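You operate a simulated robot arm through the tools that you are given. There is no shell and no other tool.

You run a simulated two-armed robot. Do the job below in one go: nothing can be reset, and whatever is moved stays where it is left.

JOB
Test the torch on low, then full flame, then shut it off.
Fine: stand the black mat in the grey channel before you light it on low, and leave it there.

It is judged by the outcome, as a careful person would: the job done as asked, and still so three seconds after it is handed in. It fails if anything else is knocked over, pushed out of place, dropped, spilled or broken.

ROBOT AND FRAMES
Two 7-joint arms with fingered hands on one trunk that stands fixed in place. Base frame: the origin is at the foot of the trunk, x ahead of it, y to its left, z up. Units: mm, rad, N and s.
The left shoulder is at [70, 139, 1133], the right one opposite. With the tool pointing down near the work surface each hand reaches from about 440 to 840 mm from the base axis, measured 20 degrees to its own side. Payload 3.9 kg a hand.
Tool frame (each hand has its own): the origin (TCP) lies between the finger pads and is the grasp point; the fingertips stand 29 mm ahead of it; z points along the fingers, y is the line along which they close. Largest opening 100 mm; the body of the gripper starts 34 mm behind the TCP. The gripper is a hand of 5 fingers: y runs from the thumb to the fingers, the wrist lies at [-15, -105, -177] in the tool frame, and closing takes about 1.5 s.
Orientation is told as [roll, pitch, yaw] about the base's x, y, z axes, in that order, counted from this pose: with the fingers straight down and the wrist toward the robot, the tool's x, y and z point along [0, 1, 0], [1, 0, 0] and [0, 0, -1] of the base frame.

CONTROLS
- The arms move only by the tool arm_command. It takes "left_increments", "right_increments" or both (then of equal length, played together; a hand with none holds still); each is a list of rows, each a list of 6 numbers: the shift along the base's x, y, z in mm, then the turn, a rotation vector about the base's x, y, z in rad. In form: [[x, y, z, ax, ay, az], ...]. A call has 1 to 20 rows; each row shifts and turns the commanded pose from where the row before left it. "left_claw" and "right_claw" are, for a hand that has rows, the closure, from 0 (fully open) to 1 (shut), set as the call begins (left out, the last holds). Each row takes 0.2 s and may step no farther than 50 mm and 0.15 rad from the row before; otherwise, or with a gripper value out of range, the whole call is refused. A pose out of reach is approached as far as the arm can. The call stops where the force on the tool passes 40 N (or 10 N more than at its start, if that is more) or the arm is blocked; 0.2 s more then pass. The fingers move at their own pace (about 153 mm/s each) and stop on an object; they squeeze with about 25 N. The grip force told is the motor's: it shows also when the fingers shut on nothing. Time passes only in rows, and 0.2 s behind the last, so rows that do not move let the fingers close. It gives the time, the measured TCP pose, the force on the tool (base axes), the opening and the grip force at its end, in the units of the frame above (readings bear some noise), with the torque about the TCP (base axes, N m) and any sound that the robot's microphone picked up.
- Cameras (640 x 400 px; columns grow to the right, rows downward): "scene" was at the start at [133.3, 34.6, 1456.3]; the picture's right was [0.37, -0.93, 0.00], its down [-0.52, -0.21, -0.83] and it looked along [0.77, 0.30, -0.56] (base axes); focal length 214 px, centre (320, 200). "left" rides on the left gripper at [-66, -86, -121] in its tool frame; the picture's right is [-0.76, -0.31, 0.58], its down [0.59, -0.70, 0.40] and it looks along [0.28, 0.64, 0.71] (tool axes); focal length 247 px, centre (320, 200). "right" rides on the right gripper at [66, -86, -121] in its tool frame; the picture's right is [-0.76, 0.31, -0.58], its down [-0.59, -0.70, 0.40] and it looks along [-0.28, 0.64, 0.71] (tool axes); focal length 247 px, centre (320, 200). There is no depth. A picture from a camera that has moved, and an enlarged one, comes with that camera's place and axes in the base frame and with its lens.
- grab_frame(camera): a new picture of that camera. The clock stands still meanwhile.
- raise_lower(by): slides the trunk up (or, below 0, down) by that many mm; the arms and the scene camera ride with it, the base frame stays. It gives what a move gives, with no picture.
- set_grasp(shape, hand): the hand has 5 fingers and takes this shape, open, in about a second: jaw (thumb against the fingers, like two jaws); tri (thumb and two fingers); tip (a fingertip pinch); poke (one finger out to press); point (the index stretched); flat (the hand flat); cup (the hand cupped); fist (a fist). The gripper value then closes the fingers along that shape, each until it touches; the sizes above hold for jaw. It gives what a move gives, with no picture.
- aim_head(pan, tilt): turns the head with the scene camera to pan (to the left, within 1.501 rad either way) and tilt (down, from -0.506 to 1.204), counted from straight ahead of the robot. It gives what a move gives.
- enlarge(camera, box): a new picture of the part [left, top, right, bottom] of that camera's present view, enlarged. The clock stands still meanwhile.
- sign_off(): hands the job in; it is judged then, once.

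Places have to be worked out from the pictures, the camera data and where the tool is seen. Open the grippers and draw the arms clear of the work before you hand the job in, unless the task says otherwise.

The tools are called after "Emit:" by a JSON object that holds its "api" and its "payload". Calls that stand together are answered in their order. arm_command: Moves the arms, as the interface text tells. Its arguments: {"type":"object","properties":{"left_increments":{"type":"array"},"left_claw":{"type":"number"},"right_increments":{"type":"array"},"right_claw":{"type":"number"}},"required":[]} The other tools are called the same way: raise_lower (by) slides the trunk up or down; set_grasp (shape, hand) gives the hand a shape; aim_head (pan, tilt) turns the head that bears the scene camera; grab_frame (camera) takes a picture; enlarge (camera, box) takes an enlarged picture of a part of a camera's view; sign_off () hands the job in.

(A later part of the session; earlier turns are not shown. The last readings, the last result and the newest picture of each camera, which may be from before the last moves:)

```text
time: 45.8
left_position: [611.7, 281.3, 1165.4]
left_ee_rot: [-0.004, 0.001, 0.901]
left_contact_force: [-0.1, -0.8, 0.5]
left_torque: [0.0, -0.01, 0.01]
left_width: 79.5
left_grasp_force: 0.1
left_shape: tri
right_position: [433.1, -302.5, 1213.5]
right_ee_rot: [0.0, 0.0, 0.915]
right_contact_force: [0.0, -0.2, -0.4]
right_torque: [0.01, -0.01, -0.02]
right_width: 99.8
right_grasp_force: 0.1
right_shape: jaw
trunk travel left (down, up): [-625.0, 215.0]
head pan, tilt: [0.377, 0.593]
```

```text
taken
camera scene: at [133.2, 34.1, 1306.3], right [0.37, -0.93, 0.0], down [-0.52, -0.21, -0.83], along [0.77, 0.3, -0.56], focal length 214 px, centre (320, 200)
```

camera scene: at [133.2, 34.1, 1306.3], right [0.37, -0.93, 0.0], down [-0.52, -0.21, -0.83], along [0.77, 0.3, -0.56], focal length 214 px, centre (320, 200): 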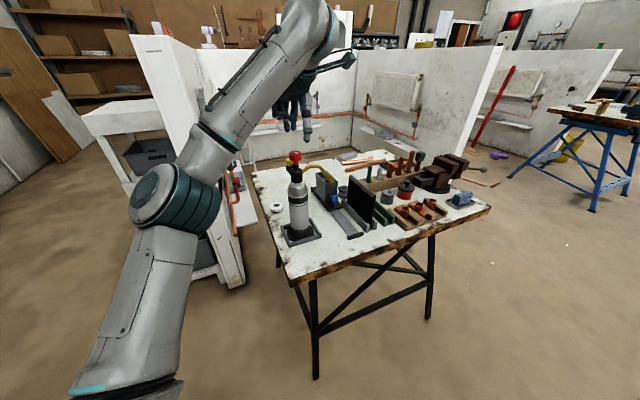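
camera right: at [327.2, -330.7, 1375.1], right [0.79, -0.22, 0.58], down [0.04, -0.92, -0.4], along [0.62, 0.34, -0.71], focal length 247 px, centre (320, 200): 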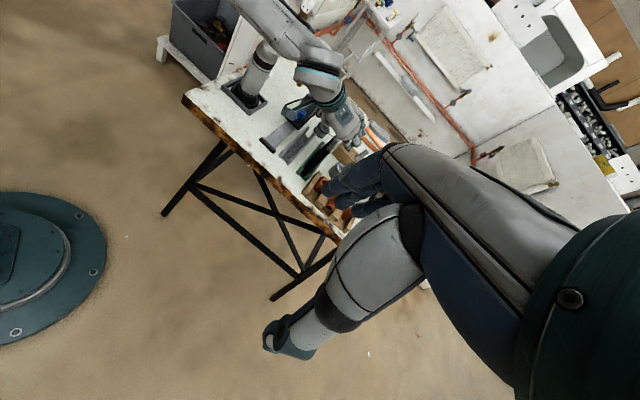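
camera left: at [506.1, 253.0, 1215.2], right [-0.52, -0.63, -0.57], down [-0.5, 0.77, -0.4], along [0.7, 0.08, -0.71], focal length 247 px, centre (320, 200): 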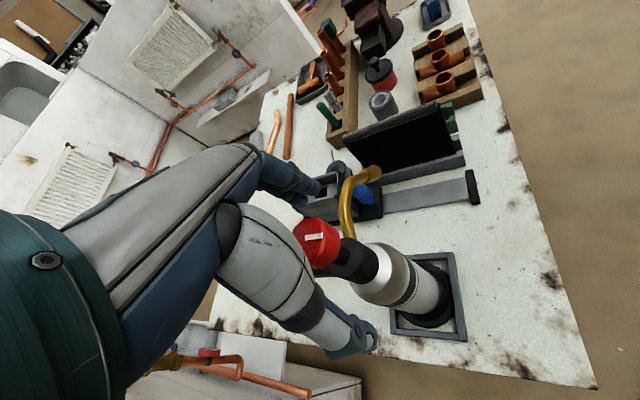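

The range reaches +0.9 at least. I swing back to yaw -0.9 as the starting grip angle, to have about 1.8 rad of turn in one go.

Emit:
{"api": "arm_command", "payload": {"left_increments": [[0, 0, 0, 0, 0, -0.14], [0, 0, 0, 0, 0, -0.14], [0, 0, 0, 0, 0, -0.14], [0, 0, 0, 0, 0, -0.14], [0, 0, 0, 0, 0, -0.14], [0, 0, 0, 0, 0, -0.14], [0, 0, 0, 0, 0, -0.14], [0, 0, 0, 0, 0, -0.14], [0, 0, 0, 0, 0, -0.14], [0, 0, 0, 0, 0, -0.14], [0, 0, 0, 0, 0, -0.14], [0, 0, 0, 0, 0, -0.14], [0, 0, 0, 0, 0, -0.12], [0, 4, 0, 0, 0, 0]], "left_claw": 0}}

Emit:
{"api": "grab_frame", "payload": {"camera": "left"}}

Emit:
{"api": "grab_frame", "payload": {"camera": "scene"}}

Emit:
{"api": "enlarge", "payload": {"camera": "right", "box": [210, 0, 310, 80]}}

```text
time: 48.8
left_position: [610.9, 285.5, 1162.5]
left_ee_rot: [-0.004, 0.001, -0.901]
left_contact_force: [0.6, -0.6, 0.1]
left_torque: [-0.02, 0.0, 0.0]
left_width: 99.8
left_grasp_force: 0.2
left_shape: tri
right_position: [433.3, -301.5, 1215.0]
right_ee_rot: [0.001, 0.0, 0.917]
right_contact_force: [0.0, -0.6, -0.4]
right_torque: [-0.01, 0.01, 0.0]
right_width: 99.9
right_grasp_force: 0.0
right_shape: jaw
trunk travel left (down, up): [-625.0, 215.0]
head pan, tilt: [0.377, 0.593]
```

```text
taken
camera left: at [506.4, 312.0, 1284.3], right [-0.79, -0.23, -0.57], down [0.02, 0.92, -0.4], along [0.62, -0.33, -0.71], focal length 247 px, centre (320, 200)
```

left: 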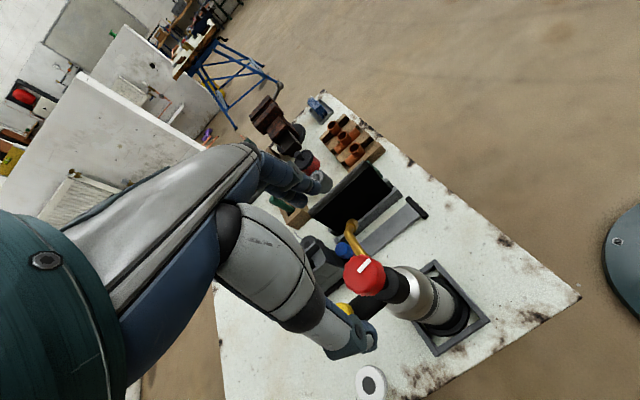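

```text
taken
camera scene: at [133.1, 35.1, 1306.3], right [0.37, -0.93, 0.0], down [-0.52, -0.21, -0.83], along [0.77, 0.3, -0.56], focal length 214 px, centre (320, 200)
```

scene: 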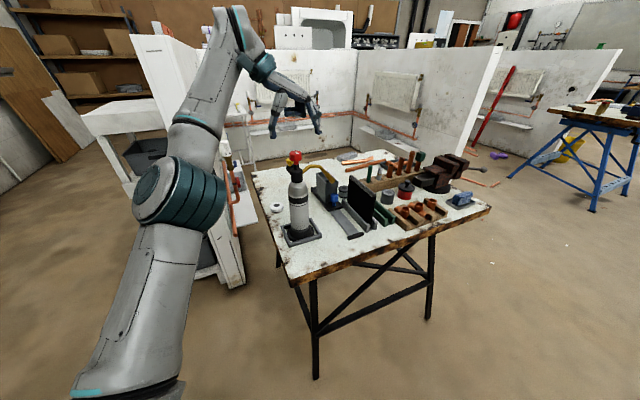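

```text
5.00 times, centred on (260, 40) of right
camera zoom: at [327.4, -330.2, 1335.1], right [0.79, -0.22, 0.58], down [0.04, -0.92, -0.4], along [0.62, 0.34, -0.71], focal length 1235 px, centre (620, 1000)
```

zoom: 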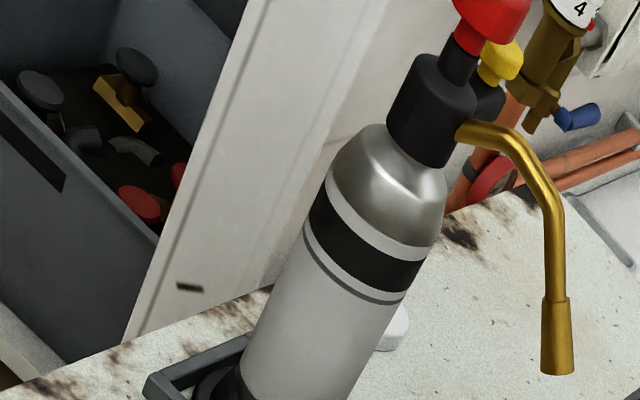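

The hand hangs above the knob at yaw -0.9. I zoom in with the left camera to find the knob's centre again.

Emit:
{"api": "enlarge", "payload": {"camera": "left", "box": [310, 220, 430, 330]}}

Emit:
{"api": "enlarge", "payload": {"camera": "scene", "box": [265, 90, 345, 170]}}

```text
3.64 times, centred on (370, 275) of left
camera zoom: at [506.4, 312.0, 1284.3], right [-0.79, -0.23, -0.57], down [0.02, 0.92, -0.4], along [0.62, -0.33, -0.71], focal length 898 px, centre (138, -73)
```

zoom: 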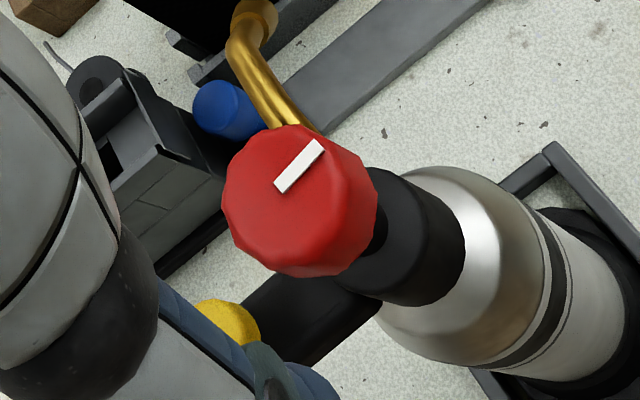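

```text
5.00 times, centred on (305, 130) of scene
camera zoom: at [133.1, 35.1, 1306.3], right [0.37, -0.93, 0.0], down [-0.52, -0.21, -0.83], along [0.77, 0.3, -0.56], focal length 1072 px, centre (395, 550)
```

zoom: 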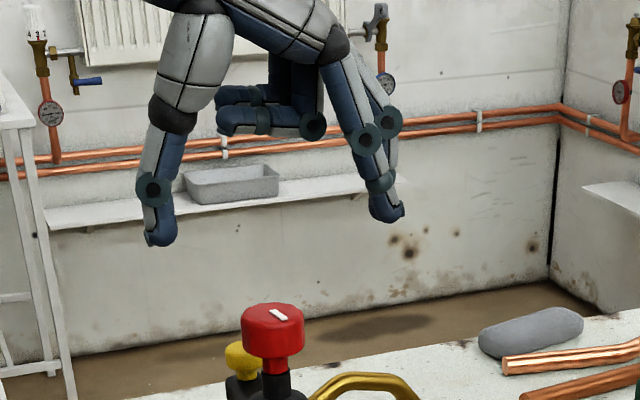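

The knob's centre comes out again at (608.4, 290.2). I shift the hand 2 mm accordingly, half-close the fingers to keep away from the tube, and descend around the knob by lowering the trunk 66 mm.

Emit:
{"api": "arm_command", "payload": {"left_increments": [[1.2, 1.6, 0, 0, 0, 0], [0, 0, 0, 0, 0, 0], [0, 0, 0, 0, 0, 0]], "left_claw": 0.35}}

Emit:
{"api": "raise_lower", "payload": {"by": -50}}

Emit:
{"api": "enlarge", "payload": {"camera": "left", "box": [250, 160, 410, 320]}}

Emit:
{"api": "enlarge", "payload": {"camera": "scene", "box": [265, 90, 345, 170]}}

```text
time: 49.6
left_position: [610.8, 286.2, 1163.6]
left_ee_rot: [-0.001, 0.001, -0.9]
left_contact_force: [-0.4, 0.1, 0.4]
left_torque: [-0.01, 0.0, 0.05]
left_width: 65.2
left_grasp_force: 0.0
left_shape: tri
right_position: [432.2, -302.5, 1214.5]
right_ee_rot: [0.0, 0.0, 0.915]
right_contact_force: [1.2, -0.7, -0.2]
right_torque: [0.03, -0.01, 0.0]
right_width: 99.9
right_grasp_force: 0.0
right_shape: jaw
trunk travel left (down, up): [-625.0, 215.0]
head pan, tilt: [0.377, 0.593]
```

```text
time: 50.5
left_position: [611.1, 287.1, 1113.2]
left_ee_rot: [-0.002, -0.003, -0.899]
left_contact_force: [0.8, -0.2, 0.0]
left_torque: [0.01, 0.02, 0.0]
left_width: 65.1
left_grasp_force: 0.0
left_shape: tri
right_position: [432.2, -302.3, 1164.6]
right_ee_rot: [-0.001, 0.0, 0.917]
right_contact_force: [-0.4, -0.6, -0.3]
right_torque: [-0.01, -0.02, 0.02]
right_width: 99.9
right_grasp_force: 0.1
right_shape: jaw
trunk travel left (down, up): [-575.0, 265.0]
head pan, tilt: [0.377, 0.593]
```

```text
2.50 times, centred on (330, 240) of left
camera zoom: at [506.9, 313.2, 1234.4], right [-0.78, -0.23, -0.58], down [0.02, 0.92, -0.4], along [0.62, -0.33, -0.71], focal length 617 px, centre (295, 100)
```

zoom: 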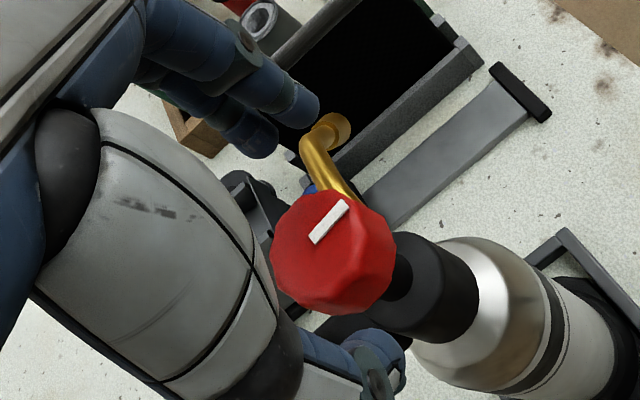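

```text
5.00 times, centred on (305, 130) of scene
camera zoom: at [133.0, 34.6, 1256.3], right [0.37, -0.93, 0.0], down [-0.52, -0.21, -0.83], along [0.77, 0.3, -0.56], focal length 1072 px, centre (395, 550)
```

zoom: 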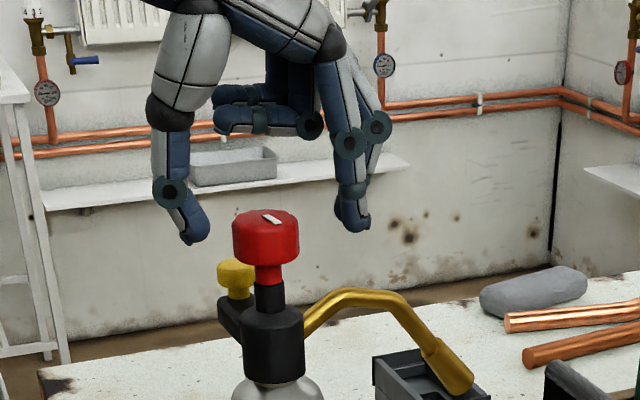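

Both fingers and thumb straddle the knob about evenly. I lower the last 17 mm with the trunk and close stepwise.

Emit:
{"api": "raise_lower", "payload": {"by": -17}}

Emit:
{"api": "arm_command", "payload": {"left_increments": [[0, 0, 0, 0, 0, 0], [0, 0, 0, 0, 0, 0]], "left_claw": 0.65}}

Emit:
{"api": "enlarge", "payload": {"camera": "left", "box": [250, 160, 410, 320]}}

Emit:
{"api": "enlarge", "payload": {"camera": "scene", "box": [275, 100, 335, 160]}}

Emit:
{"api": "aim_head", "payload": {"pan": 0.377, "tilt": 0.35}}

```text
time: 51.2
left_position: [611.7, 286.9, 1096.7]
left_ee_rot: [-0.001, -0.003, -0.896]
left_contact_force: [0.0, 0.0, -0.4]
left_torque: [-0.02, -0.02, 0.01]
left_width: 65.1
left_grasp_force: 0.1
left_shape: tri
right_position: [432.8, -301.4, 1147.3]
right_ee_rot: [-0.001, 0.001, 0.918]
right_contact_force: [0.8, 1.2, 0.1]
right_torque: [0.01, -0.02, 0.01]
right_width: 100.0
right_grasp_force: 0.1
right_shape: jaw
trunk travel left (down, up): [-558.0, 282.0]
head pan, tilt: [0.377, 0.593]
```

```text
time: 51.8
left_position: [611.1, 286.2, 1095.1]
left_ee_rot: [-0.002, -0.001, -0.9]
left_contact_force: [-0.8, 0.7, 0.5]
left_torque: [0.0, 0.04, 0.0]
left_width: 36.2
left_grasp_force: 0.1
left_shape: tri
right_position: [432.6, -301.3, 1146.7]
right_ee_rot: [0.001, -0.001, 0.917]
right_contact_force: [-0.4, -0.4, 0.5]
right_torque: [0.02, 0.0, 0.0]
right_width: 99.6
right_grasp_force: 0.0
right_shape: jaw
trunk travel left (down, up): [-558.0, 282.0]
head pan, tilt: [0.377, 0.593]
```

```text
2.50 times, centred on (330, 240) of left
camera zoom: at [506.9, 313.3, 1217.4], right [-0.78, -0.23, -0.58], down [0.02, 0.92, -0.4], along [0.62, -0.33, -0.71], focal length 617 px, centre (295, 100)
```

zoom: 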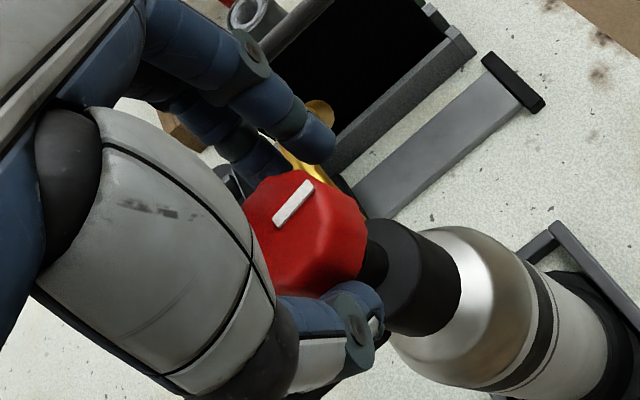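

```text
6.67 times, centred on (305, 130) of scene
camera zoom: at [133.1, 34.7, 1239.3], right [0.37, -0.93, 0.0], down [-0.52, -0.21, -0.83], along [0.77, 0.3, -0.56], focal length 1430 px, centre (420, 667)
```

zoom: 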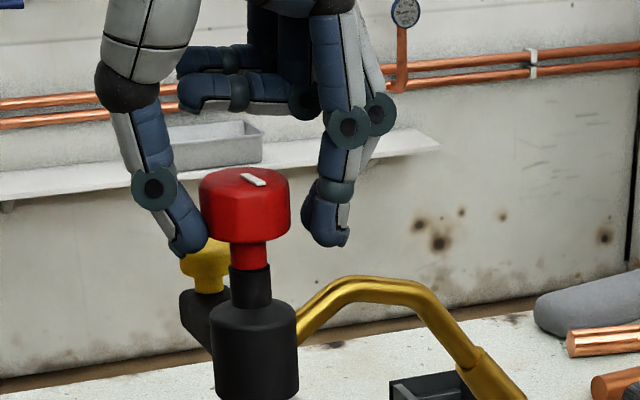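

```text
time: 52.5
left_position: [610.9, 286.7, 1096.0]
left_ee_rot: [-0.002, -0.002, -0.898]
left_contact_force: [-0.8, 0.8, 0.5]
left_torque: [0.0, -0.02, -0.01]
left_width: 36.1
left_grasp_force: 0.2
left_shape: tri
right_position: [433.4, -302.1, 1146.5]
right_ee_rot: [0.0, 0.0, 0.917]
right_contact_force: [-0.8, 0.3, -0.6]
right_torque: [0.0, 0.0, 0.0]
right_width: 99.9
right_grasp_force: 0.0
right_shape: jaw
trunk travel left (down, up): [-558.0, 282.0]
head pan, tilt: [0.377, 0.351]
```

I take a fresh scene view to compare the gaps on both sides of the knob.

Emit:
{"api": "grab_frame", "payload": {"camera": "scene"}}

Emit:
{"api": "enlarge", "payload": {"camera": "scene", "box": [275, 150, 335, 210]}}

```text
taken
camera scene: at [137.2, 36.4, 1261.4], right [0.37, -0.93, 0.0], down [-0.32, -0.13, -0.94], along [0.87, 0.35, -0.34], focal length 214 px, centre (320, 200)
```

scene: 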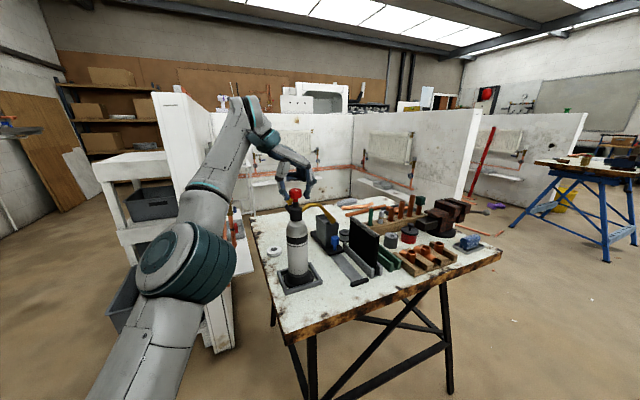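

```text
6.67 times, centred on (305, 180) of scene
camera zoom: at [137.2, 36.4, 1261.4], right [0.37, -0.93, 0.0], down [-0.32, -0.13, -0.94], along [0.87, 0.35, -0.34], focal length 1430 px, centre (420, 333)
```

zoom: 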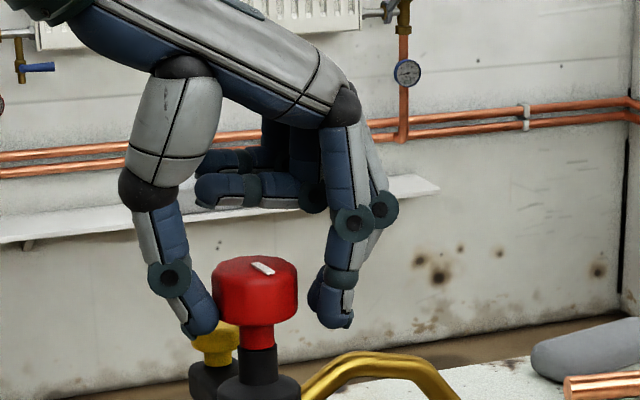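

The thumb is nearly touching while the fingers are about 5 mm off, so I shift the hand 2.5 mm toward the thumb side and then close onto the knob.

Emit:
{"api": "arm_command", "payload": {"left_increments": [[-1.55, 1.96, 0, 0, 0, 0], [0, 0, 0, 0, 0, 0]], "left_claw": 0.66}}

Emit:
{"api": "arm_command", "payload": {"left_increments": [[0, 0, 0, 0, 0, 0], [0, 0, 0, 0, 0, 0]], "left_claw": 0.73}}

Emit:
{"api": "enlarge", "payload": {"camera": "scene", "box": [275, 150, 335, 210]}}

```text
time: 53.1
left_position: [610.0, 288.5, 1095.2]
left_ee_rot: [-0.002, -0.002, -0.899]
left_contact_force: [-0.7, 0.6, 0.2]
left_torque: [0.0, 0.0, -0.01]
left_width: 34.4
left_grasp_force: 0.0
left_shape: tri
right_position: [433.5, -302.1, 1146.5]
right_ee_rot: [0.0, -0.001, 0.916]
right_contact_force: [0.3, -0.8, 0.3]
right_torque: [0.0, 0.01, -0.03]
right_width: 99.9
right_grasp_force: 0.1
right_shape: jaw
trunk travel left (down, up): [-558.0, 282.0]
head pan, tilt: [0.377, 0.351]
```

```text
time: 53.7
left_position: [611.4, 288.1, 1096.4]
left_ee_rot: [-0.002, -0.003, -0.898]
left_contact_force: [-0.6, 0.3, 0.2]
left_torque: [0.02, -0.01, -0.02]
left_width: 28.1
left_grasp_force: 0.0
left_shape: tri
right_position: [432.2, -300.9, 1145.9]
right_ee_rot: [0.0, 0.0, 0.917]
right_contact_force: [0.1, 0.6, 0.0]
right_torque: [0.01, -0.04, 0.0]
right_width: 99.8
right_grasp_force: 0.0
right_shape: jaw
trunk travel left (down, up): [-558.0, 282.0]
head pan, tilt: [0.377, 0.351]
```

```text
6.67 times, centred on (305, 180) of scene
camera zoom: at [137.2, 36.4, 1261.5], right [0.37, -0.93, 0.0], down [-0.32, -0.13, -0.94], along [0.87, 0.35, -0.34], focal length 1430 px, centre (420, 333)
```

zoom: 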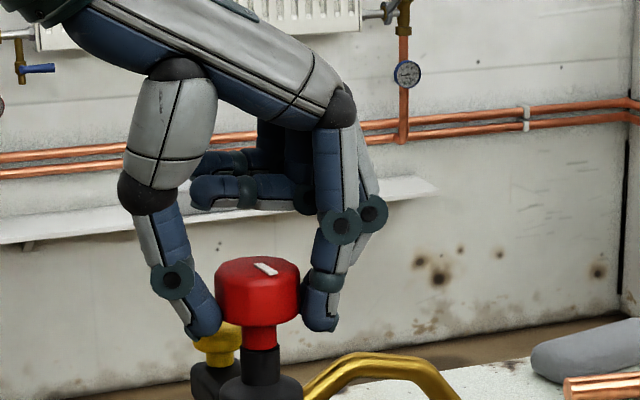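

Both sides are now even on the knob. I close to a firm grip.

Emit:
{"api": "arm_command", "payload": {"left_increments": [[0, 0, 0, 0, 0, 0], [0, 0, 0, 0, 0, 0]], "left_claw": 0.8}}

Emit:
{"api": "enlarge", "payload": {"camera": "scene", "box": [275, 150, 335, 210]}}

Emit:
{"api": "enlarge", "payload": {"camera": "left", "box": [250, 160, 410, 320]}}

```text
time: 54.3
left_position: [611.5, 287.3, 1095.2]
left_ee_rot: [0.0, -0.002, -0.9]
left_contact_force: [-1.1, 0.5, -0.3]
left_torque: [-0.03, 0.01, 0.02]
left_width: 24.8
left_grasp_force: 24.8
left_shape: tri
right_position: [433.1, -301.8, 1146.8]
right_ee_rot: [-0.001, 0.0, 0.917]
right_contact_force: [0.6, 0.1, -0.4]
right_torque: [-0.01, -0.02, 0.03]
right_width: 99.8
right_grasp_force: 0.1
right_shape: jaw
trunk travel left (down, up): [-558.0, 282.0]
head pan, tilt: [0.377, 0.351]
```

```text
6.67 times, centred on (305, 180) of scene
camera zoom: at [137.3, 36.4, 1261.5], right [0.37, -0.93, 0.0], down [-0.32, -0.13, -0.94], along [0.87, 0.35, -0.34], focal length 1430 px, centre (420, 333)
```

zoom: 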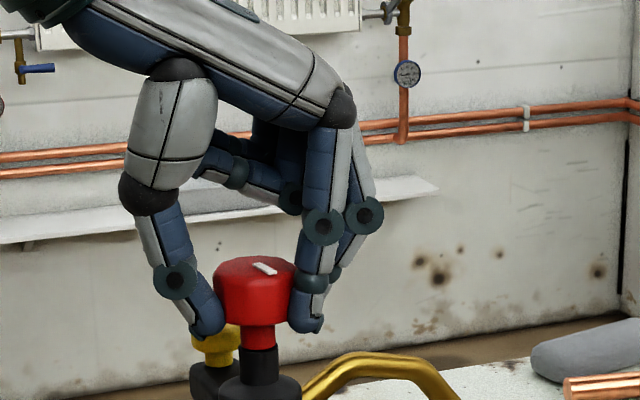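

```text
2.50 times, centred on (330, 240) of left
camera zoom: at [505.7, 314.7, 1217.1], right [-0.78, -0.23, -0.58], down [0.02, 0.92, -0.4], along [0.62, -0.33, -0.71], focal length 617 px, centre (295, 100)
```

zoom: 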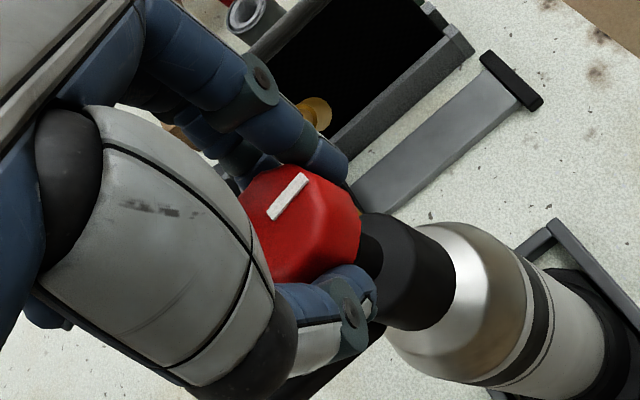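

The grip is firm (24.8 N) and centred, with no push on the torch. I turn the knob counter-clockwise 0.3 rad about its axis and listen.

Emit:
{"api": "arm_command", "payload": {"left_increments": [[0.26, 0.2, 0, 0, 0, 0.1], [0.24, 0.23, 0, 0, 0, 0.1], [0.21, 0.25, 0, 0, 0, 0.1]], "left_claw": 1}}

Emit:
{"api": "enlarge", "payload": {"camera": "scene", "box": [275, 150, 375, 240]}}

Emit:
{"api": "enlarge", "payload": {"camera": "left", "box": [250, 160, 410, 320]}}

```text
time: 55.1
left_position: [629.8, 295.7, 1106.7]
left_ee_rot: [-0.003, 0.003, -0.599]
left_contact_force: [-1.1, -0.1, -7.7]
left_torque: [-0.04, 0.09, 0.02]
left_width: 24.4
left_grasp_force: 24.8
left_shape: tri
left hand out of reach, approached as far as the arm can: row 1, 2, 3
right_position: [433.4, -303.1, 1145.7]
right_ee_rot: [0.0, -0.001, 0.915]
right_contact_force: [-0.3, 0.8, -0.4]
right_torque: [0.0, 0.0, -0.01]
right_width: 99.5
right_grasp_force: 0.0
right_shape: jaw
trunk travel left (down, up): [-558.0, 282.0]
head pan, tilt: [0.377, 0.351]
```

```text
4.44 times, centred on (325, 195) of scene
camera zoom: at [138.6, 36.5, 1261.3], right [0.37, -0.93, 0.0], down [-0.32, -0.13, -0.94], along [0.87, 0.35, -0.34], focal length 953 px, centre (298, 222)
```

zoom: 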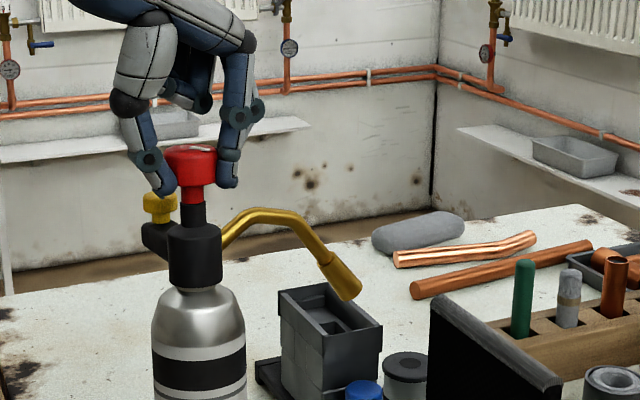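

```text
2.50 times, centred on (330, 240) of left
camera zoom: at [522.2, 289.2, 1229.4], right [-0.68, -0.45, -0.57], down [-0.25, 0.88, -0.4], along [0.69, -0.13, -0.71], focal length 617 px, centre (295, 100)
```

zoom: 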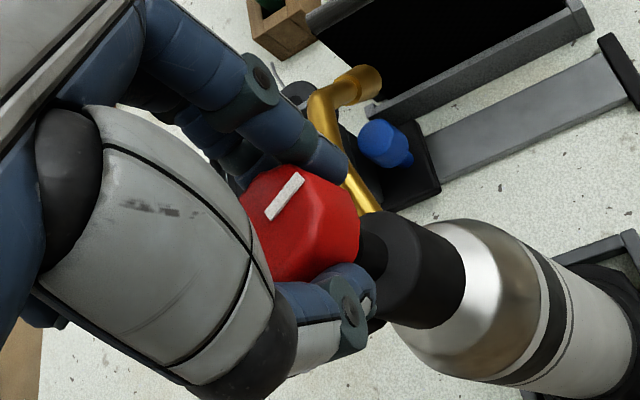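

The arm could not follow that motion and drifted to (630, 296, 1107), pulling up on the torch (-7.7 N). Before anything else I look at the torch's base.

Emit:
{"api": "enlarge", "payload": {"camera": "scene", "box": [260, 170, 360, 300]}}

Emit:
{"api": "enlarge", "payload": {"camera": "right", "box": [200, 0, 320, 110]}}

Emit:
{"api": "grab_frame", "payload": {"camera": "left"}}

```text
3.08 times, centred on (310, 235) of scene
camera zoom: at [138.6, 36.5, 1261.3], right [0.37, -0.93, 0.0], down [-0.32, -0.13, -0.94], along [0.87, 0.35, -0.34], focal length 660 px, centre (351, 92)
```

zoom: 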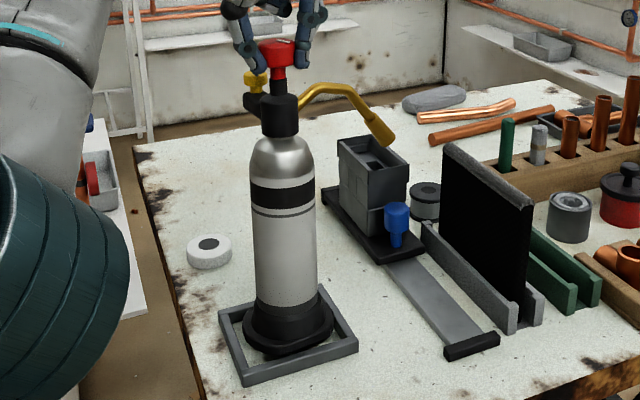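

```text
3.64 times, centred on (260, 55) of right
camera zoom: at [328.6, -330.6, 1267.6], right [0.79, -0.22, 0.58], down [0.04, -0.92, -0.4], along [0.61, 0.34, -0.71], focal length 898 px, centre (538, 727)
```

zoom: 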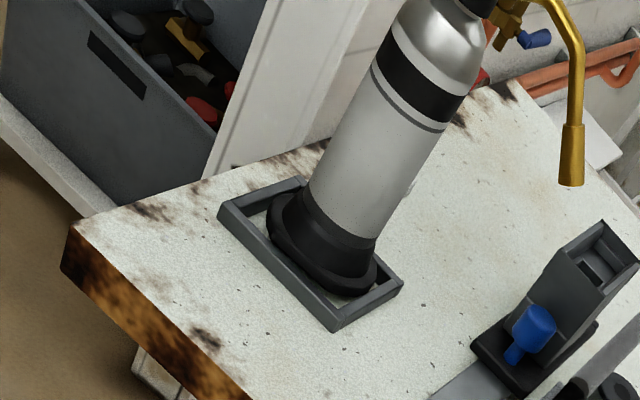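

```text
taken
camera left: at [522.2, 289.2, 1229.4], right [-0.68, -0.45, -0.57], down [-0.25, 0.88, -0.4], along [0.69, -0.13, -0.71], focal length 247 px, centre (320, 200)
```

left: 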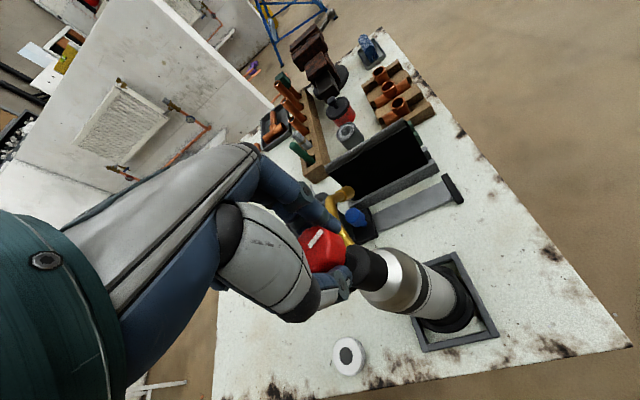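

The torch is held, lifted about a centimetre but still over its tray. I try to bring it back in small steps toward (611, 288, 1096) and see whether the arm follows.

Emit:
{"api": "arm_command", "payload": {"left_increments": [[-3, -1.2, 0, 0, 0, 0], [-3, -1.2, 0, 0, 0, 0]], "left_claw": 1}}

```text
time: 55.7
left_position: [628.0, 296.2, 1110.5]
left_ee_rot: [-0.003, -0.001, -0.598]
left_contact_force: [-0.7, -1.4, -7.0]
left_torque: [-0.06, 0.07, 0.02]
left_width: 24.2
left_grasp_force: 24.7
left_shape: tri
left hand out of reach, approached as far as the arm can: row 2
right_position: [433.0, -301.8, 1146.4]
right_ee_rot: [0.0, 0.0, 0.918]
right_contact_force: [-0.2, 0.3, 0.6]
right_torque: [0.0, 0.02, -0.01]
right_width: 99.9
right_grasp_force: 0.1
right_shape: jaw
trunk travel left (down, up): [-558.0, 282.0]
head pan, tilt: [0.377, 0.351]
```

Moving back makes it rise, so this posture is at a limit. I retrace the way: turn the hand back toward yaw -0.9 while coming down, where the pose was reachable.

Emit:
{"api": "arm_command", "payload": {"left_increments": [[-4, -2, -3, 0, 0, -0.1], [-4, -2, -3, 0, 0, -0.1], [-4, -2, -3, 0, 0, -0.1]], "left_claw": 1}}

```text
time: 56.5
left_position: [608.6, 287.1, 1100.8]
left_ee_rot: [0.0, -0.004, -0.9]
left_contact_force: [0.2, 0.2, -6.9]
left_torque: [-0.03, -0.04, 0.0]
left_width: 24.1
left_grasp_force: 25.2
left_shape: tri
left hand out of reach, approached as far as the arm can: row 2, 3
right_position: [433.2, -299.5, 1147.0]
right_ee_rot: [-0.001, 0.002, 0.915]
right_contact_force: [-0.3, 1.1, -0.5]
right_torque: [-0.02, 0.01, 0.0]
right_width: 99.7
right_grasp_force: 0.1
right_shape: jaw
trunk travel left (down, up): [-558.0, 282.0]
head pan, tilt: [0.377, 0.351]
```

It is back at (608.6, 287, 1101), still lifted about 5 mm. I lower it onto its base gently.

Emit:
{"api": "arm_command", "payload": {"left_increments": [[1, 0.3, -2, 0, 0, 0], [1, 0.3, -2, 0, 0, 0]], "left_claw": 1}}

Emit:
{"api": "enlarge", "payload": {"camera": "scene", "box": [260, 170, 360, 300]}}

Emit:
{"api": "enlarge", "payload": {"camera": "right", "box": [200, 0, 320, 110]}}

```text
time: 57.1
left_position: [610.9, 286.4, 1097.6]
left_ee_rot: [-0.003, 0.0, -0.898]
left_contact_force: [0.0, 0.4, -7.0]
left_torque: [-0.01, -0.06, -0.01]
left_width: 24.0
left_grasp_force: 25.0
left_shape: tri
right_position: [434.6, -300.7, 1146.5]
right_ee_rot: [0.0, 0.002, 0.916]
right_contact_force: [0.3, -0.3, -1.0]
right_torque: [0.03, 0.03, 0.03]
right_width: 99.7
right_grasp_force: 0.1
right_shape: jaw
trunk travel left (down, up): [-558.0, 282.0]
head pan, tilt: [0.377, 0.351]
```

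```text
3.08 times, centred on (310, 235) of scene
camera zoom: at [138.6, 37.2, 1261.3], right [0.37, -0.93, 0.0], down [-0.32, -0.13, -0.94], along [0.87, 0.35, -0.34], focal length 660 px, centre (351, 92)
```

zoom: 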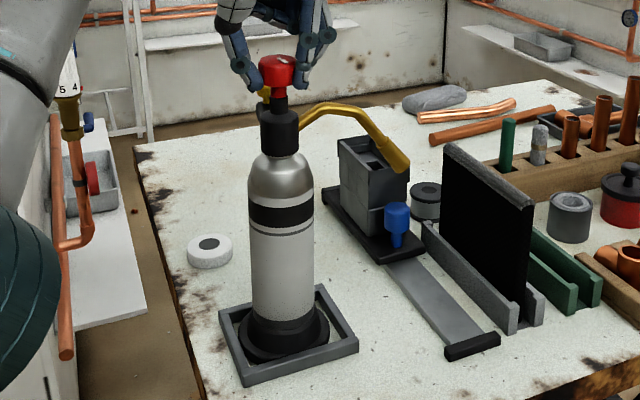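

```text
3.64 times, centred on (260, 55) of right
camera zoom: at [328.7, -329.8, 1267.9], right [0.79, -0.22, 0.58], down [0.04, -0.92, -0.4], along [0.61, 0.34, -0.71], focal length 898 px, centre (538, 727)
```

zoom: 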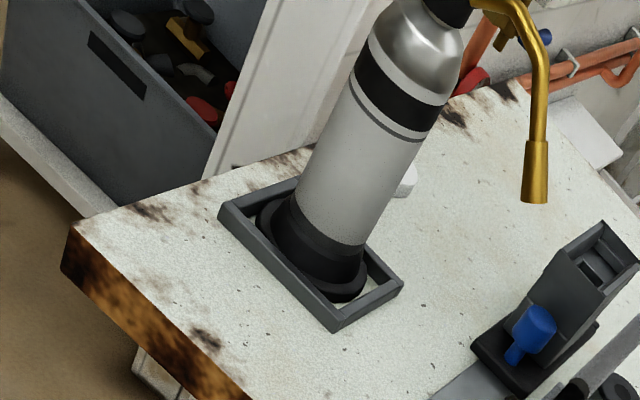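

The torch is back over its place in the tray but its weight (about 7 N) is still carried. I lower it a little more until the force goes to zero.

Emit:
{"api": "arm_command", "payload": {"left_increments": [[0.2, 0.5, -1, 0, 0, 0], [0, 0, -1, 0, 0, 0], [0, 0, 0, 0, 0, 0]], "left_claw": 1}}

```text
time: 57.9
left_position: [610.6, 287.4, 1095.4]
left_ee_rot: [-0.003, 0.0, -0.899]
left_contact_force: [-0.3, -0.4, -5.8]
left_torque: [-0.02, -0.03, 0.0]
left_width: 24.1
left_grasp_force: 24.6
left_shape: tri
right_position: [432.3, -300.8, 1147.0]
right_ee_rot: [0.0, -0.001, 0.917]
right_contact_force: [-0.2, -0.1, -0.3]
right_torque: [-0.03, -0.02, 0.01]
right_width: 99.9
right_grasp_force: 0.1
right_shape: jaw
trunk travel left (down, up): [-558.0, 282.0]
head pan, tilt: [0.377, 0.351]
```

Emit:
{"api": "arm_command", "payload": {"left_increments": [[0, 0, -1, 0, 0, 0], [0, 0, -1, 0, 0, 0], [0, 0, 0, 0, 0, 0]], "left_claw": 1}}

```text
time: 58.7
left_position: [608.6, 287.2, 1095.2]
left_ee_rot: [-0.003, -0.002, -0.898]
left_contact_force: [0.3, 2.5, 6.3]
left_torque: [0.05, 0.01, 0.0]
left_width: 24.6
left_grasp_force: 25.0
left_shape: tri
right_position: [432.4, -302.0, 1148.6]
right_ee_rot: [0.0, 0.0, 0.918]
right_contact_force: [-0.1, 0.0, 1.0]
right_torque: [-0.01, 0.0, 0.03]
right_width: 99.7
right_grasp_force: 0.0
right_shape: jaw
trunk travel left (down, up): [-558.0, 282.0]
head pan, tilt: [0.377, 0.351]
```

The force has turned to +6 N, so the base is pressed on the tray. I open the fingers and check that the torch stands upright.

Emit:
{"api": "arm_command", "payload": {"left_increments": [[0, 0, 0.5, 0, 0, 0], [0, 0, 0, 0, 0, 0], [0, 0, 0, 0, 0, 0]], "left_claw": 0.5}}

Emit:
{"api": "enlarge", "payload": {"camera": "scene", "box": [260, 150, 360, 300]}}

Emit:
{"api": "enlarge", "payload": {"camera": "right", "box": [200, 0, 320, 110]}}

Emit:
{"api": "enlarge", "payload": {"camera": "left", "box": [250, 160, 410, 320]}}

```text
time: 59.5
left_position: [609.2, 286.8, 1094.8]
left_ee_rot: [-0.002, -0.001, -0.898]
left_contact_force: [0.0, -0.2, -0.7]
left_torque: [0.01, -0.03, -0.03]
left_width: 49.6
left_grasp_force: 0.0
left_shape: tri
right_position: [433.6, -301.0, 1147.0]
right_ee_rot: [0.0, 0.0, 0.917]
right_contact_force: [-0.3, 0.5, 0.2]
right_torque: [-0.02, 0.01, 0.04]
right_width: 99.8
right_grasp_force: 0.1
right_shape: jaw
trunk travel left (down, up): [-558.0, 282.0]
head pan, tilt: [0.377, 0.351]
```

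```text
2.67 times, centred on (310, 225) of scene
camera zoom: at [137.4, 36.4, 1261.4], right [0.37, -0.93, 0.0], down [-0.32, -0.13, -0.94], along [0.87, 0.35, -0.34], focal length 572 px, centre (347, 133)
```

zoom: 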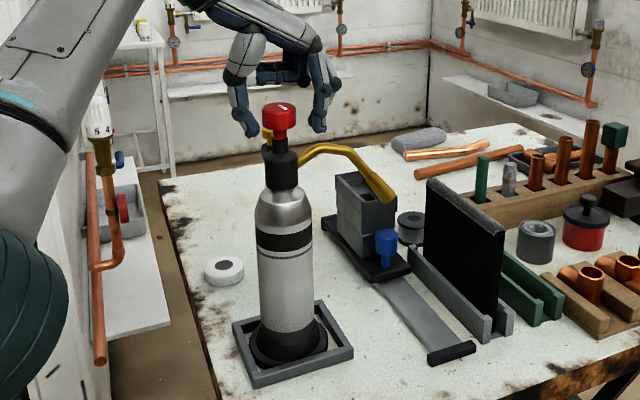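

```text
3.64 times, centred on (260, 55) of right
camera zoom: at [327.5, -330.7, 1268.0], right [0.79, -0.22, 0.58], down [0.04, -0.92, -0.4], along [0.62, 0.34, -0.71], focal length 898 px, centre (538, 727)
```

zoom: 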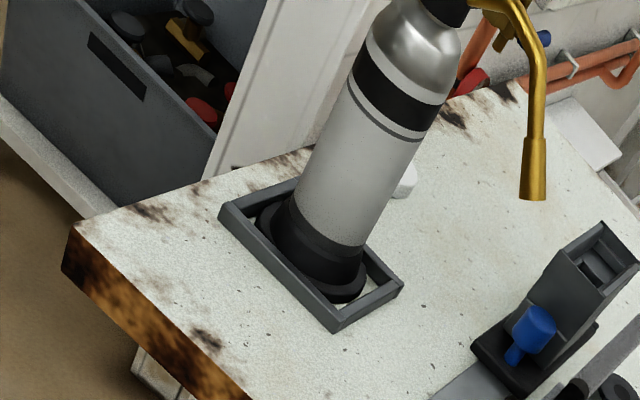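

```text
2.50 times, centred on (330, 240) of left
camera zoom: at [504.7, 312.9, 1215.9], right [-0.78, -0.23, -0.58], down [0.02, 0.92, -0.4], along [0.62, -0.33, -0.71], focal length 617 px, centre (295, 100)
```

zoom: 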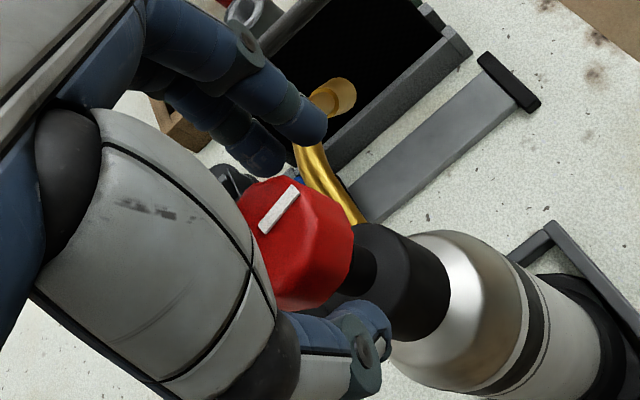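

The torch stands upright in its tray again. I raise the hand clear with the trunk and test in free air why the turn failed.

Emit:
{"api": "raise_lower", "payload": {"by": 67}}

Emit:
{"api": "arm_command", "payload": {"left_increments": [[0, 0, 0, 0, 0, 0.1], [0, 0, 0, 0, 0, 0.1], [0, 0, 0, 0, 0, 0.1]], "left_claw": 0.2}}

Emit:
{"api": "grab_frame", "payload": {"camera": "scene"}}

```text
time: 60.6
left_position: [609.6, 287.2, 1161.8]
left_ee_rot: [-0.001, 0.001, -0.898]
left_contact_force: [0.2, -0.1, 0.6]
left_torque: [0.0, 0.0, -0.01]
left_width: 49.8
left_grasp_force: 0.0
left_shape: tri
right_position: [432.9, -300.9, 1213.5]
right_ee_rot: [0.001, 0.0, 0.915]
right_contact_force: [-1.1, -0.1, 0.1]
right_torque: [-0.05, -0.01, 0.0]
right_width: 99.6
right_grasp_force: 0.0
right_shape: jaw
trunk travel left (down, up): [-625.0, 215.0]
head pan, tilt: [0.377, 0.351]
```

```text
time: 61.4
left_position: [609.6, 287.0, 1162.2]
left_ee_rot: [-0.002, -0.002, -0.597]
left_contact_force: [-0.3, 0.2, 0.6]
left_torque: [0.01, -0.01, 0.0]
left_width: 79.7
left_grasp_force: 0.1
left_shape: tri
right_position: [432.6, -300.8, 1214.3]
right_ee_rot: [0.001, 0.0, 0.916]
right_contact_force: [-0.1, -0.1, 0.6]
right_torque: [0.01, -0.01, -0.01]
right_width: 100.1
right_grasp_force: 0.0
right_shape: jaw
trunk travel left (down, up): [-625.0, 215.0]
head pan, tilt: [0.377, 0.351]
```

```text
taken
camera scene: at [137.0, 36.5, 1328.5], right [0.37, -0.93, 0.0], down [-0.32, -0.13, -0.94], along [0.87, 0.35, -0.34], focal length 214 px, centre (320, 200)
```

scene: 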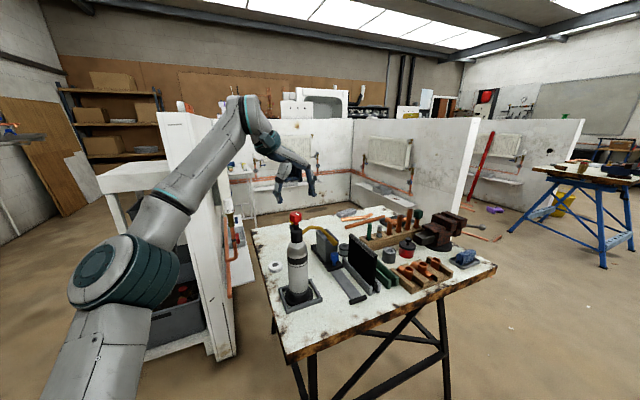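

In free air the same turn works. I descend with the arm (not the trunk) around the knob with the fingers wide open, and test the turning range there without gripping.

Emit:
{"api": "arm_command", "payload": {"left_increments": [[0.5, 0.2, -16, 0, 0, 0], [0.5, 0.2, -16, 0, 0, 0], [0, 0, -16, 0, 0, 0], [0, 0, -16, 0, 0, 0], [0, 0, 0, 0, 0, 0]], "left_claw": 0.2}}

Emit:
{"api": "arm_command", "payload": {"left_increments": [[0, 0, 0, 0, 0, 0.1], [0, 0, 0, 0, 0, 0.1], [0, 0, 0, 0, 0, 0.1]]}}

```text
time: 62.6
left_position: [610.6, 285.4, 1099.6]
left_ee_rot: [-0.002, -0.001, -0.599]
left_contact_force: [0.0, 0.0, 0.4]
left_torque: [0.02, -0.02, -0.01]
left_width: 79.4
left_grasp_force: 0.1
left_shape: tri
right_position: [433.1, -301.4, 1214.5]
right_ee_rot: [0.001, 0.0, 0.914]
right_contact_force: [0.0, -0.4, -0.4]
right_torque: [0.0, -0.03, 0.0]
right_width: 99.6
right_grasp_force: 0.2
right_shape: jaw
trunk travel left (down, up): [-625.0, 215.0]
head pan, tilt: [0.377, 0.351]
```

```text
time: 63.4
left_position: [610.3, 286.1, 1098.0]
left_ee_rot: [-0.001, 0.001, -0.297]
left_contact_force: [0.3, 1.1, -0.4]
left_torque: [-0.02, 0.0, 0.0]
left_width: 79.8
left_grasp_force: 0.1
left_shape: tri
right_position: [432.8, -301.8, 1213.0]
right_ee_rot: [0.0, 0.001, 0.917]
right_contact_force: [-1.2, -0.5, -0.1]
right_torque: [0.01, -0.01, 0.02]
right_width: 99.8
right_grasp_force: 0.1
right_shape: jaw
trunk travel left (down, up): [-625.0, 215.0]
head pan, tilt: [0.377, 0.351]
```

This works at the knob's height with the trunk here. I go on turning in the open to see the upper limit.

Emit:
{"api": "arm_command", "payload": {"left_increments": [[0, 0, 0, 0, 0, 0.1], [0, 0, 0, 0, 0, 0.1], [0, 0, 0, 0, 0, 0.1], [0, 0, 0, 0, 0, 0.1], [0, 0, 0, 0, 0, 0.1], [0, 0, 0, 0, 0, 0.1]]}}

Emit:
{"api": "enlarge", "payload": {"camera": "scene", "box": [260, 170, 360, 300]}}

```text
time: 64.8
left_position: [610.9, 286.9, 1097.5]
left_ee_rot: [-0.002, 0.001, 0.302]
left_contact_force: [0.0, -0.3, 0.1]
left_torque: [0.0, -0.01, 0.01]
left_width: 79.7
left_grasp_force: 0.1
left_shape: tri
right_position: [432.4, -302.6, 1213.2]
right_ee_rot: [0.001, -0.001, 0.915]
right_contact_force: [1.0, -0.3, -0.1]
right_torque: [0.02, 0.01, 0.02]
right_width: 99.5
right_grasp_force: 0.1
right_shape: jaw
trunk travel left (down, up): [-625.0, 215.0]
head pan, tilt: [0.377, 0.351]
```

```text
3.08 times, centred on (310, 235) of scene
camera zoom: at [138.0, 36.0, 1328.4], right [0.37, -0.93, 0.0], down [-0.32, -0.13, -0.94], along [0.87, 0.35, -0.34], focal length 660 px, centre (351, 92)
```

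zoom: 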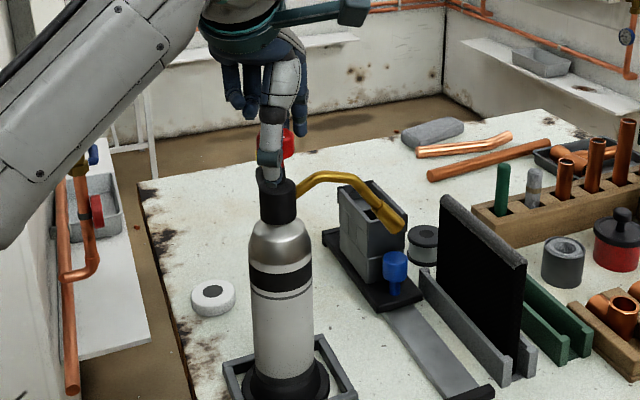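

Fine up to +0.3. I check on to +0.9 and then return to the start angle, all with the hand open.

Emit:
{"api": "arm_command", "payload": {"left_increments": [[0, 0, 0, 0, 0, 0.12], [0, 0, 0, 0, 0, 0.12], [0, 0, 0, 0, 0, 0.12], [0, 0, 0, 0, 0, 0.12], [0, 0, 0, 0, 0, 0.12]]}}

Emit:
{"api": "arm_command", "payload": {"left_increments": [[0, 0, 0, 0, 0, -0.14], [0, 0, 0, 0, 0, -0.14], [0, 0, 0, 0, 0, -0.14], [0, 0, 0, 0, 0, -0.14], [0, 0, 0, 0, 0, -0.14], [0, 0, 0, 0, 0, -0.14], [0, 0, 0, 0, 0, -0.14], [0, 0, 0, 0, 0, -0.14], [0, 0, 0, 0, 0, -0.14], [0, 0, 0, 0, 0, -0.14], [0, 0, 0, 0, 0, -0.14], [0, 0, 0, 0, 0, -0.14]]}}

```text
time: 66.0
left_position: [609.8, 286.8, 1097.5]
left_ee_rot: [-0.003, 0.0, 0.904]
left_contact_force: [0.2, -0.1, -0.8]
left_torque: [0.0, -0.01, 0.02]
left_width: 79.7
left_grasp_force: 0.0
left_shape: tri
right_position: [432.9, -302.0, 1213.1]
right_ee_rot: [-0.002, -0.001, 0.916]
right_contact_force: [0.7, 0.4, -0.3]
right_torque: [0.01, 0.03, -0.01]
right_width: 99.9
right_grasp_force: 0.1
right_shape: jaw
trunk travel left (down, up): [-625.0, 215.0]
head pan, tilt: [0.377, 0.351]
```

```text
time: 68.6
left_position: [609.2, 286.9, 1097.4]
left_ee_rot: [-0.003, -0.001, -0.782]
left_contact_force: [0.0, -1.4, 0.7]
left_torque: [0.03, 0.0, -0.01]
left_width: 79.8
left_grasp_force: 0.0
left_shape: tri
right_position: [432.4, -302.1, 1213.6]
right_ee_rot: [0.001, -0.001, 0.916]
right_contact_force: [0.9, 0.0, 0.4]
right_torque: [0.01, -0.02, -0.01]
right_width: 99.6
right_grasp_force: 0.0
right_shape: jaw
trunk travel left (down, up): [-625.0, 215.0]
head pan, tilt: [0.377, 0.351]
```

The whole range from -0.78 to +0.90 is usable at this trunk height. Now I locate the knob again relative to the hand.

Emit:
{"api": "enlarge", "payload": {"camera": "left", "box": [250, 170, 410, 310]}}

Emit:
{"api": "enlarge", "payload": {"camera": "scene", "box": [280, 190, 340, 250]}}

```text
2.86 times, centred on (330, 240) of left
camera zoom: at [502.6, 300.9, 1219.0], right [-0.75, -0.32, -0.58], down [-0.09, 0.91, -0.4], along [0.65, -0.25, -0.71], focal length 706 px, centre (291, 86)
```

zoom: 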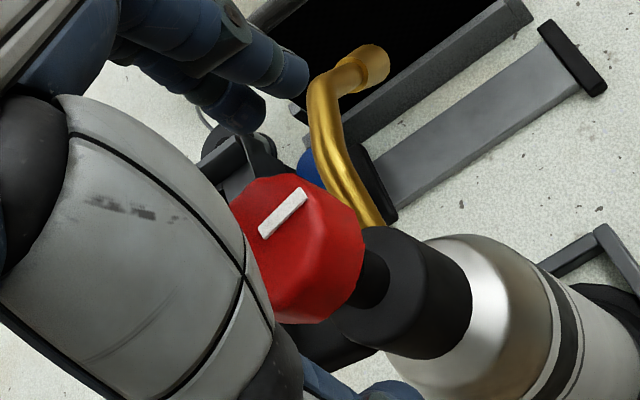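

```text
6.67 times, centred on (310, 220) of scene
camera zoom: at [137.5, 36.2, 1328.4], right [0.37, -0.93, 0.0], down [-0.32, -0.13, -0.94], along [0.87, 0.35, -0.34], focal length 1430 px, centre (387, 67)
```

zoom: 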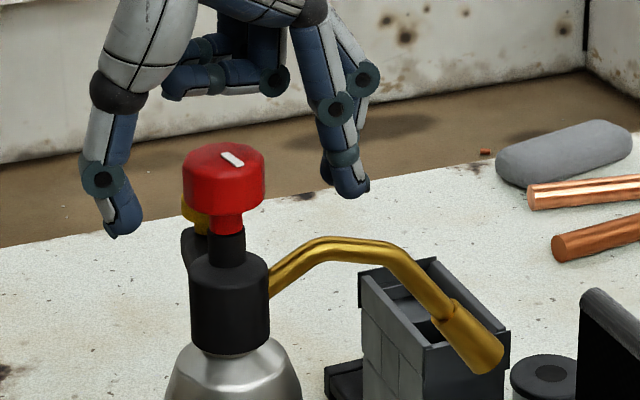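

The knob's centre is now at (607.6, 291.8); the torch body has turned about 6° in its tray, with the nozzle still aimed at the mat. I centre the hand on it and close in steps.

Emit:
{"api": "arm_command", "payload": {"left_increments": [[0.9, 2.4, -1.5, 0, 0, 0], [0, 0, 0, 0, 0, 0], [0, 0, 0, 0, 0, 0]], "left_claw": 0.66}}

Emit:
{"api": "enlarge", "payload": {"camera": "scene", "box": [280, 190, 340, 250]}}

Emit:
{"api": "enlarge", "payload": {"camera": "left", "box": [250, 170, 410, 310]}}

```text
time: 69.4
left_position: [610.2, 289.1, 1095.6]
left_ee_rot: [-0.002, -0.001, -0.777]
left_contact_force: [-0.8, -0.6, 0.0]
left_torque: [-0.01, 0.02, -0.01]
left_width: 34.7
left_grasp_force: 0.0
left_shape: tri
right_position: [432.3, -300.9, 1215.1]
right_ee_rot: [0.0, 0.0, 0.915]
right_contact_force: [0.7, 0.4, 0.2]
right_torque: [0.0, -0.02, -0.02]
right_width: 99.9
right_grasp_force: 0.0
right_shape: jaw
trunk travel left (down, up): [-625.0, 215.0]
head pan, tilt: [0.377, 0.351]
```

```text
6.67 times, centred on (310, 220) of scene
camera zoom: at [137.3, 36.3, 1328.5], right [0.37, -0.93, 0.0], down [-0.32, -0.13, -0.94], along [0.87, 0.35, -0.34], focal length 1430 px, centre (387, 67)
```

zoom: 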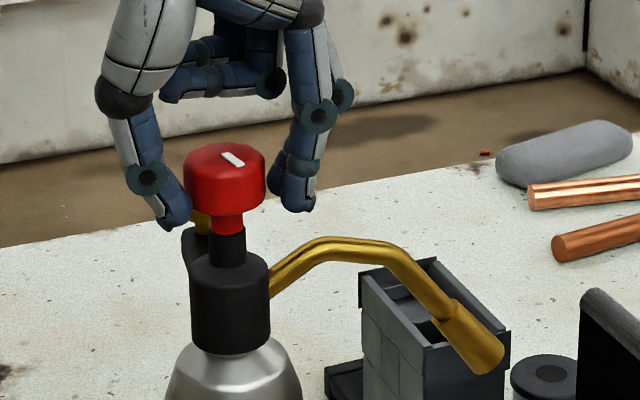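

```text
2.86 times, centred on (330, 240) of left
camera zoom: at [503.6, 302.9, 1217.4], right [-0.75, -0.32, -0.58], down [-0.09, 0.91, -0.4], along [0.66, -0.25, -0.71], focal length 706 px, centre (291, 86)
```

zoom: 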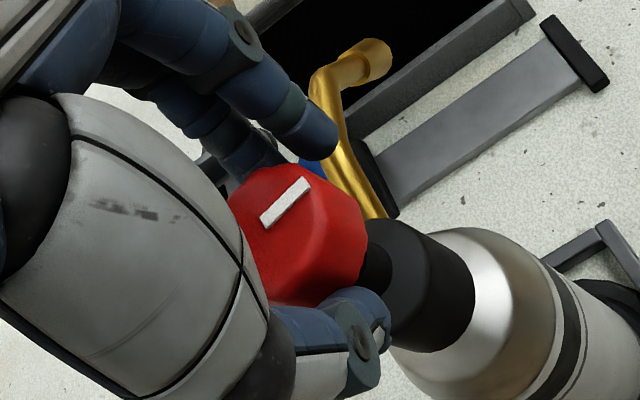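

Both sides look even. I close in two more steps.

Emit:
{"api": "arm_command", "payload": {"left_increments": [[0, 0, 0, 0, 0, 0], [0, 0, 0, 0, 0, 0]], "left_claw": 0.73}}

Emit:
{"api": "arm_command", "payload": {"left_increments": [[0, 0, 0, 0, 0, 0], [0, 0, 0, 0, 0, 0]], "left_claw": 0.85}}

Emit:
{"api": "enlarge", "payload": {"camera": "scene", "box": [280, 190, 340, 250]}}

```text
time: 70.0
left_position: [610.5, 289.2, 1096.0]
left_ee_rot: [-0.002, -0.002, -0.779]
left_contact_force: [-1.5, 0.8, 0.9]
left_torque: [0.02, 0.0, -0.01]
left_width: 28.0
left_grasp_force: 0.1
left_shape: tri
right_position: [432.5, -302.1, 1213.9]
right_ee_rot: [0.0, 0.0, 0.917]
right_contact_force: [0.2, -0.3, 0.4]
right_torque: [0.04, -0.01, 0.0]
right_width: 99.9
right_grasp_force: 0.1
right_shape: jaw
trunk travel left (down, up): [-625.0, 215.0]
head pan, tilt: [0.377, 0.351]
```

```text
time: 70.6
left_position: [611.4, 288.9, 1095.1]
left_ee_rot: [0.0, 0.0, -0.78]
left_contact_force: [-0.5, 0.3, 0.6]
left_torque: [0.04, 0.05, -0.02]
left_width: 24.7
left_grasp_force: 25.2
left_shape: tri
right_position: [432.0, -301.1, 1213.5]
right_ee_rot: [-0.001, 0.001, 0.916]
right_contact_force: [-0.5, 0.0, 0.5]
right_torque: [-0.01, 0.0, -0.05]
right_width: 99.8
right_grasp_force: 0.0
right_shape: jaw
trunk travel left (down, up): [-625.0, 215.0]
head pan, tilt: [0.377, 0.351]
```

```text
6.67 times, centred on (310, 220) of scene
camera zoom: at [137.2, 36.3, 1328.5], right [0.37, -0.93, 0.0], down [-0.32, -0.13, -0.94], along [0.87, 0.35, -0.34], focal length 1430 px, centre (387, 67)
```

zoom: 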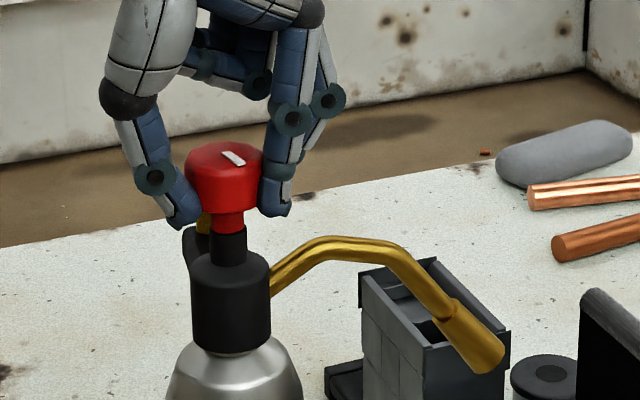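

The grip is firm without moving the torch. I turn counter-clockwise by 0.1 rad and check the readings.

Emit:
{"api": "arm_command", "payload": {"left_increments": [[0.24, 0.25, 0, 0, 0, 0.1]], "left_claw": 1}}

```text
time: 71.0
left_position: [609.4, 289.8, 1096.1]
left_ee_rot: [-0.004, -0.001, -0.677]
left_contact_force: [-0.5, 0.1, -0.1]
left_torque: [-0.02, -0.01, -0.04]
left_width: 24.5
left_grasp_force: 24.7
left_shape: tri
right_position: [432.4, -302.4, 1213.3]
right_ee_rot: [0.0, -0.001, 0.916]
right_contact_force: [-0.7, 0.3, 0.0]
right_torque: [-0.01, -0.01, 0.0]
right_width: 100.1
right_grasp_force: 0.1
right_shape: jaw
trunk travel left (down, up): [-625.0, 215.0]
head pan, tilt: [0.377, 0.351]
```

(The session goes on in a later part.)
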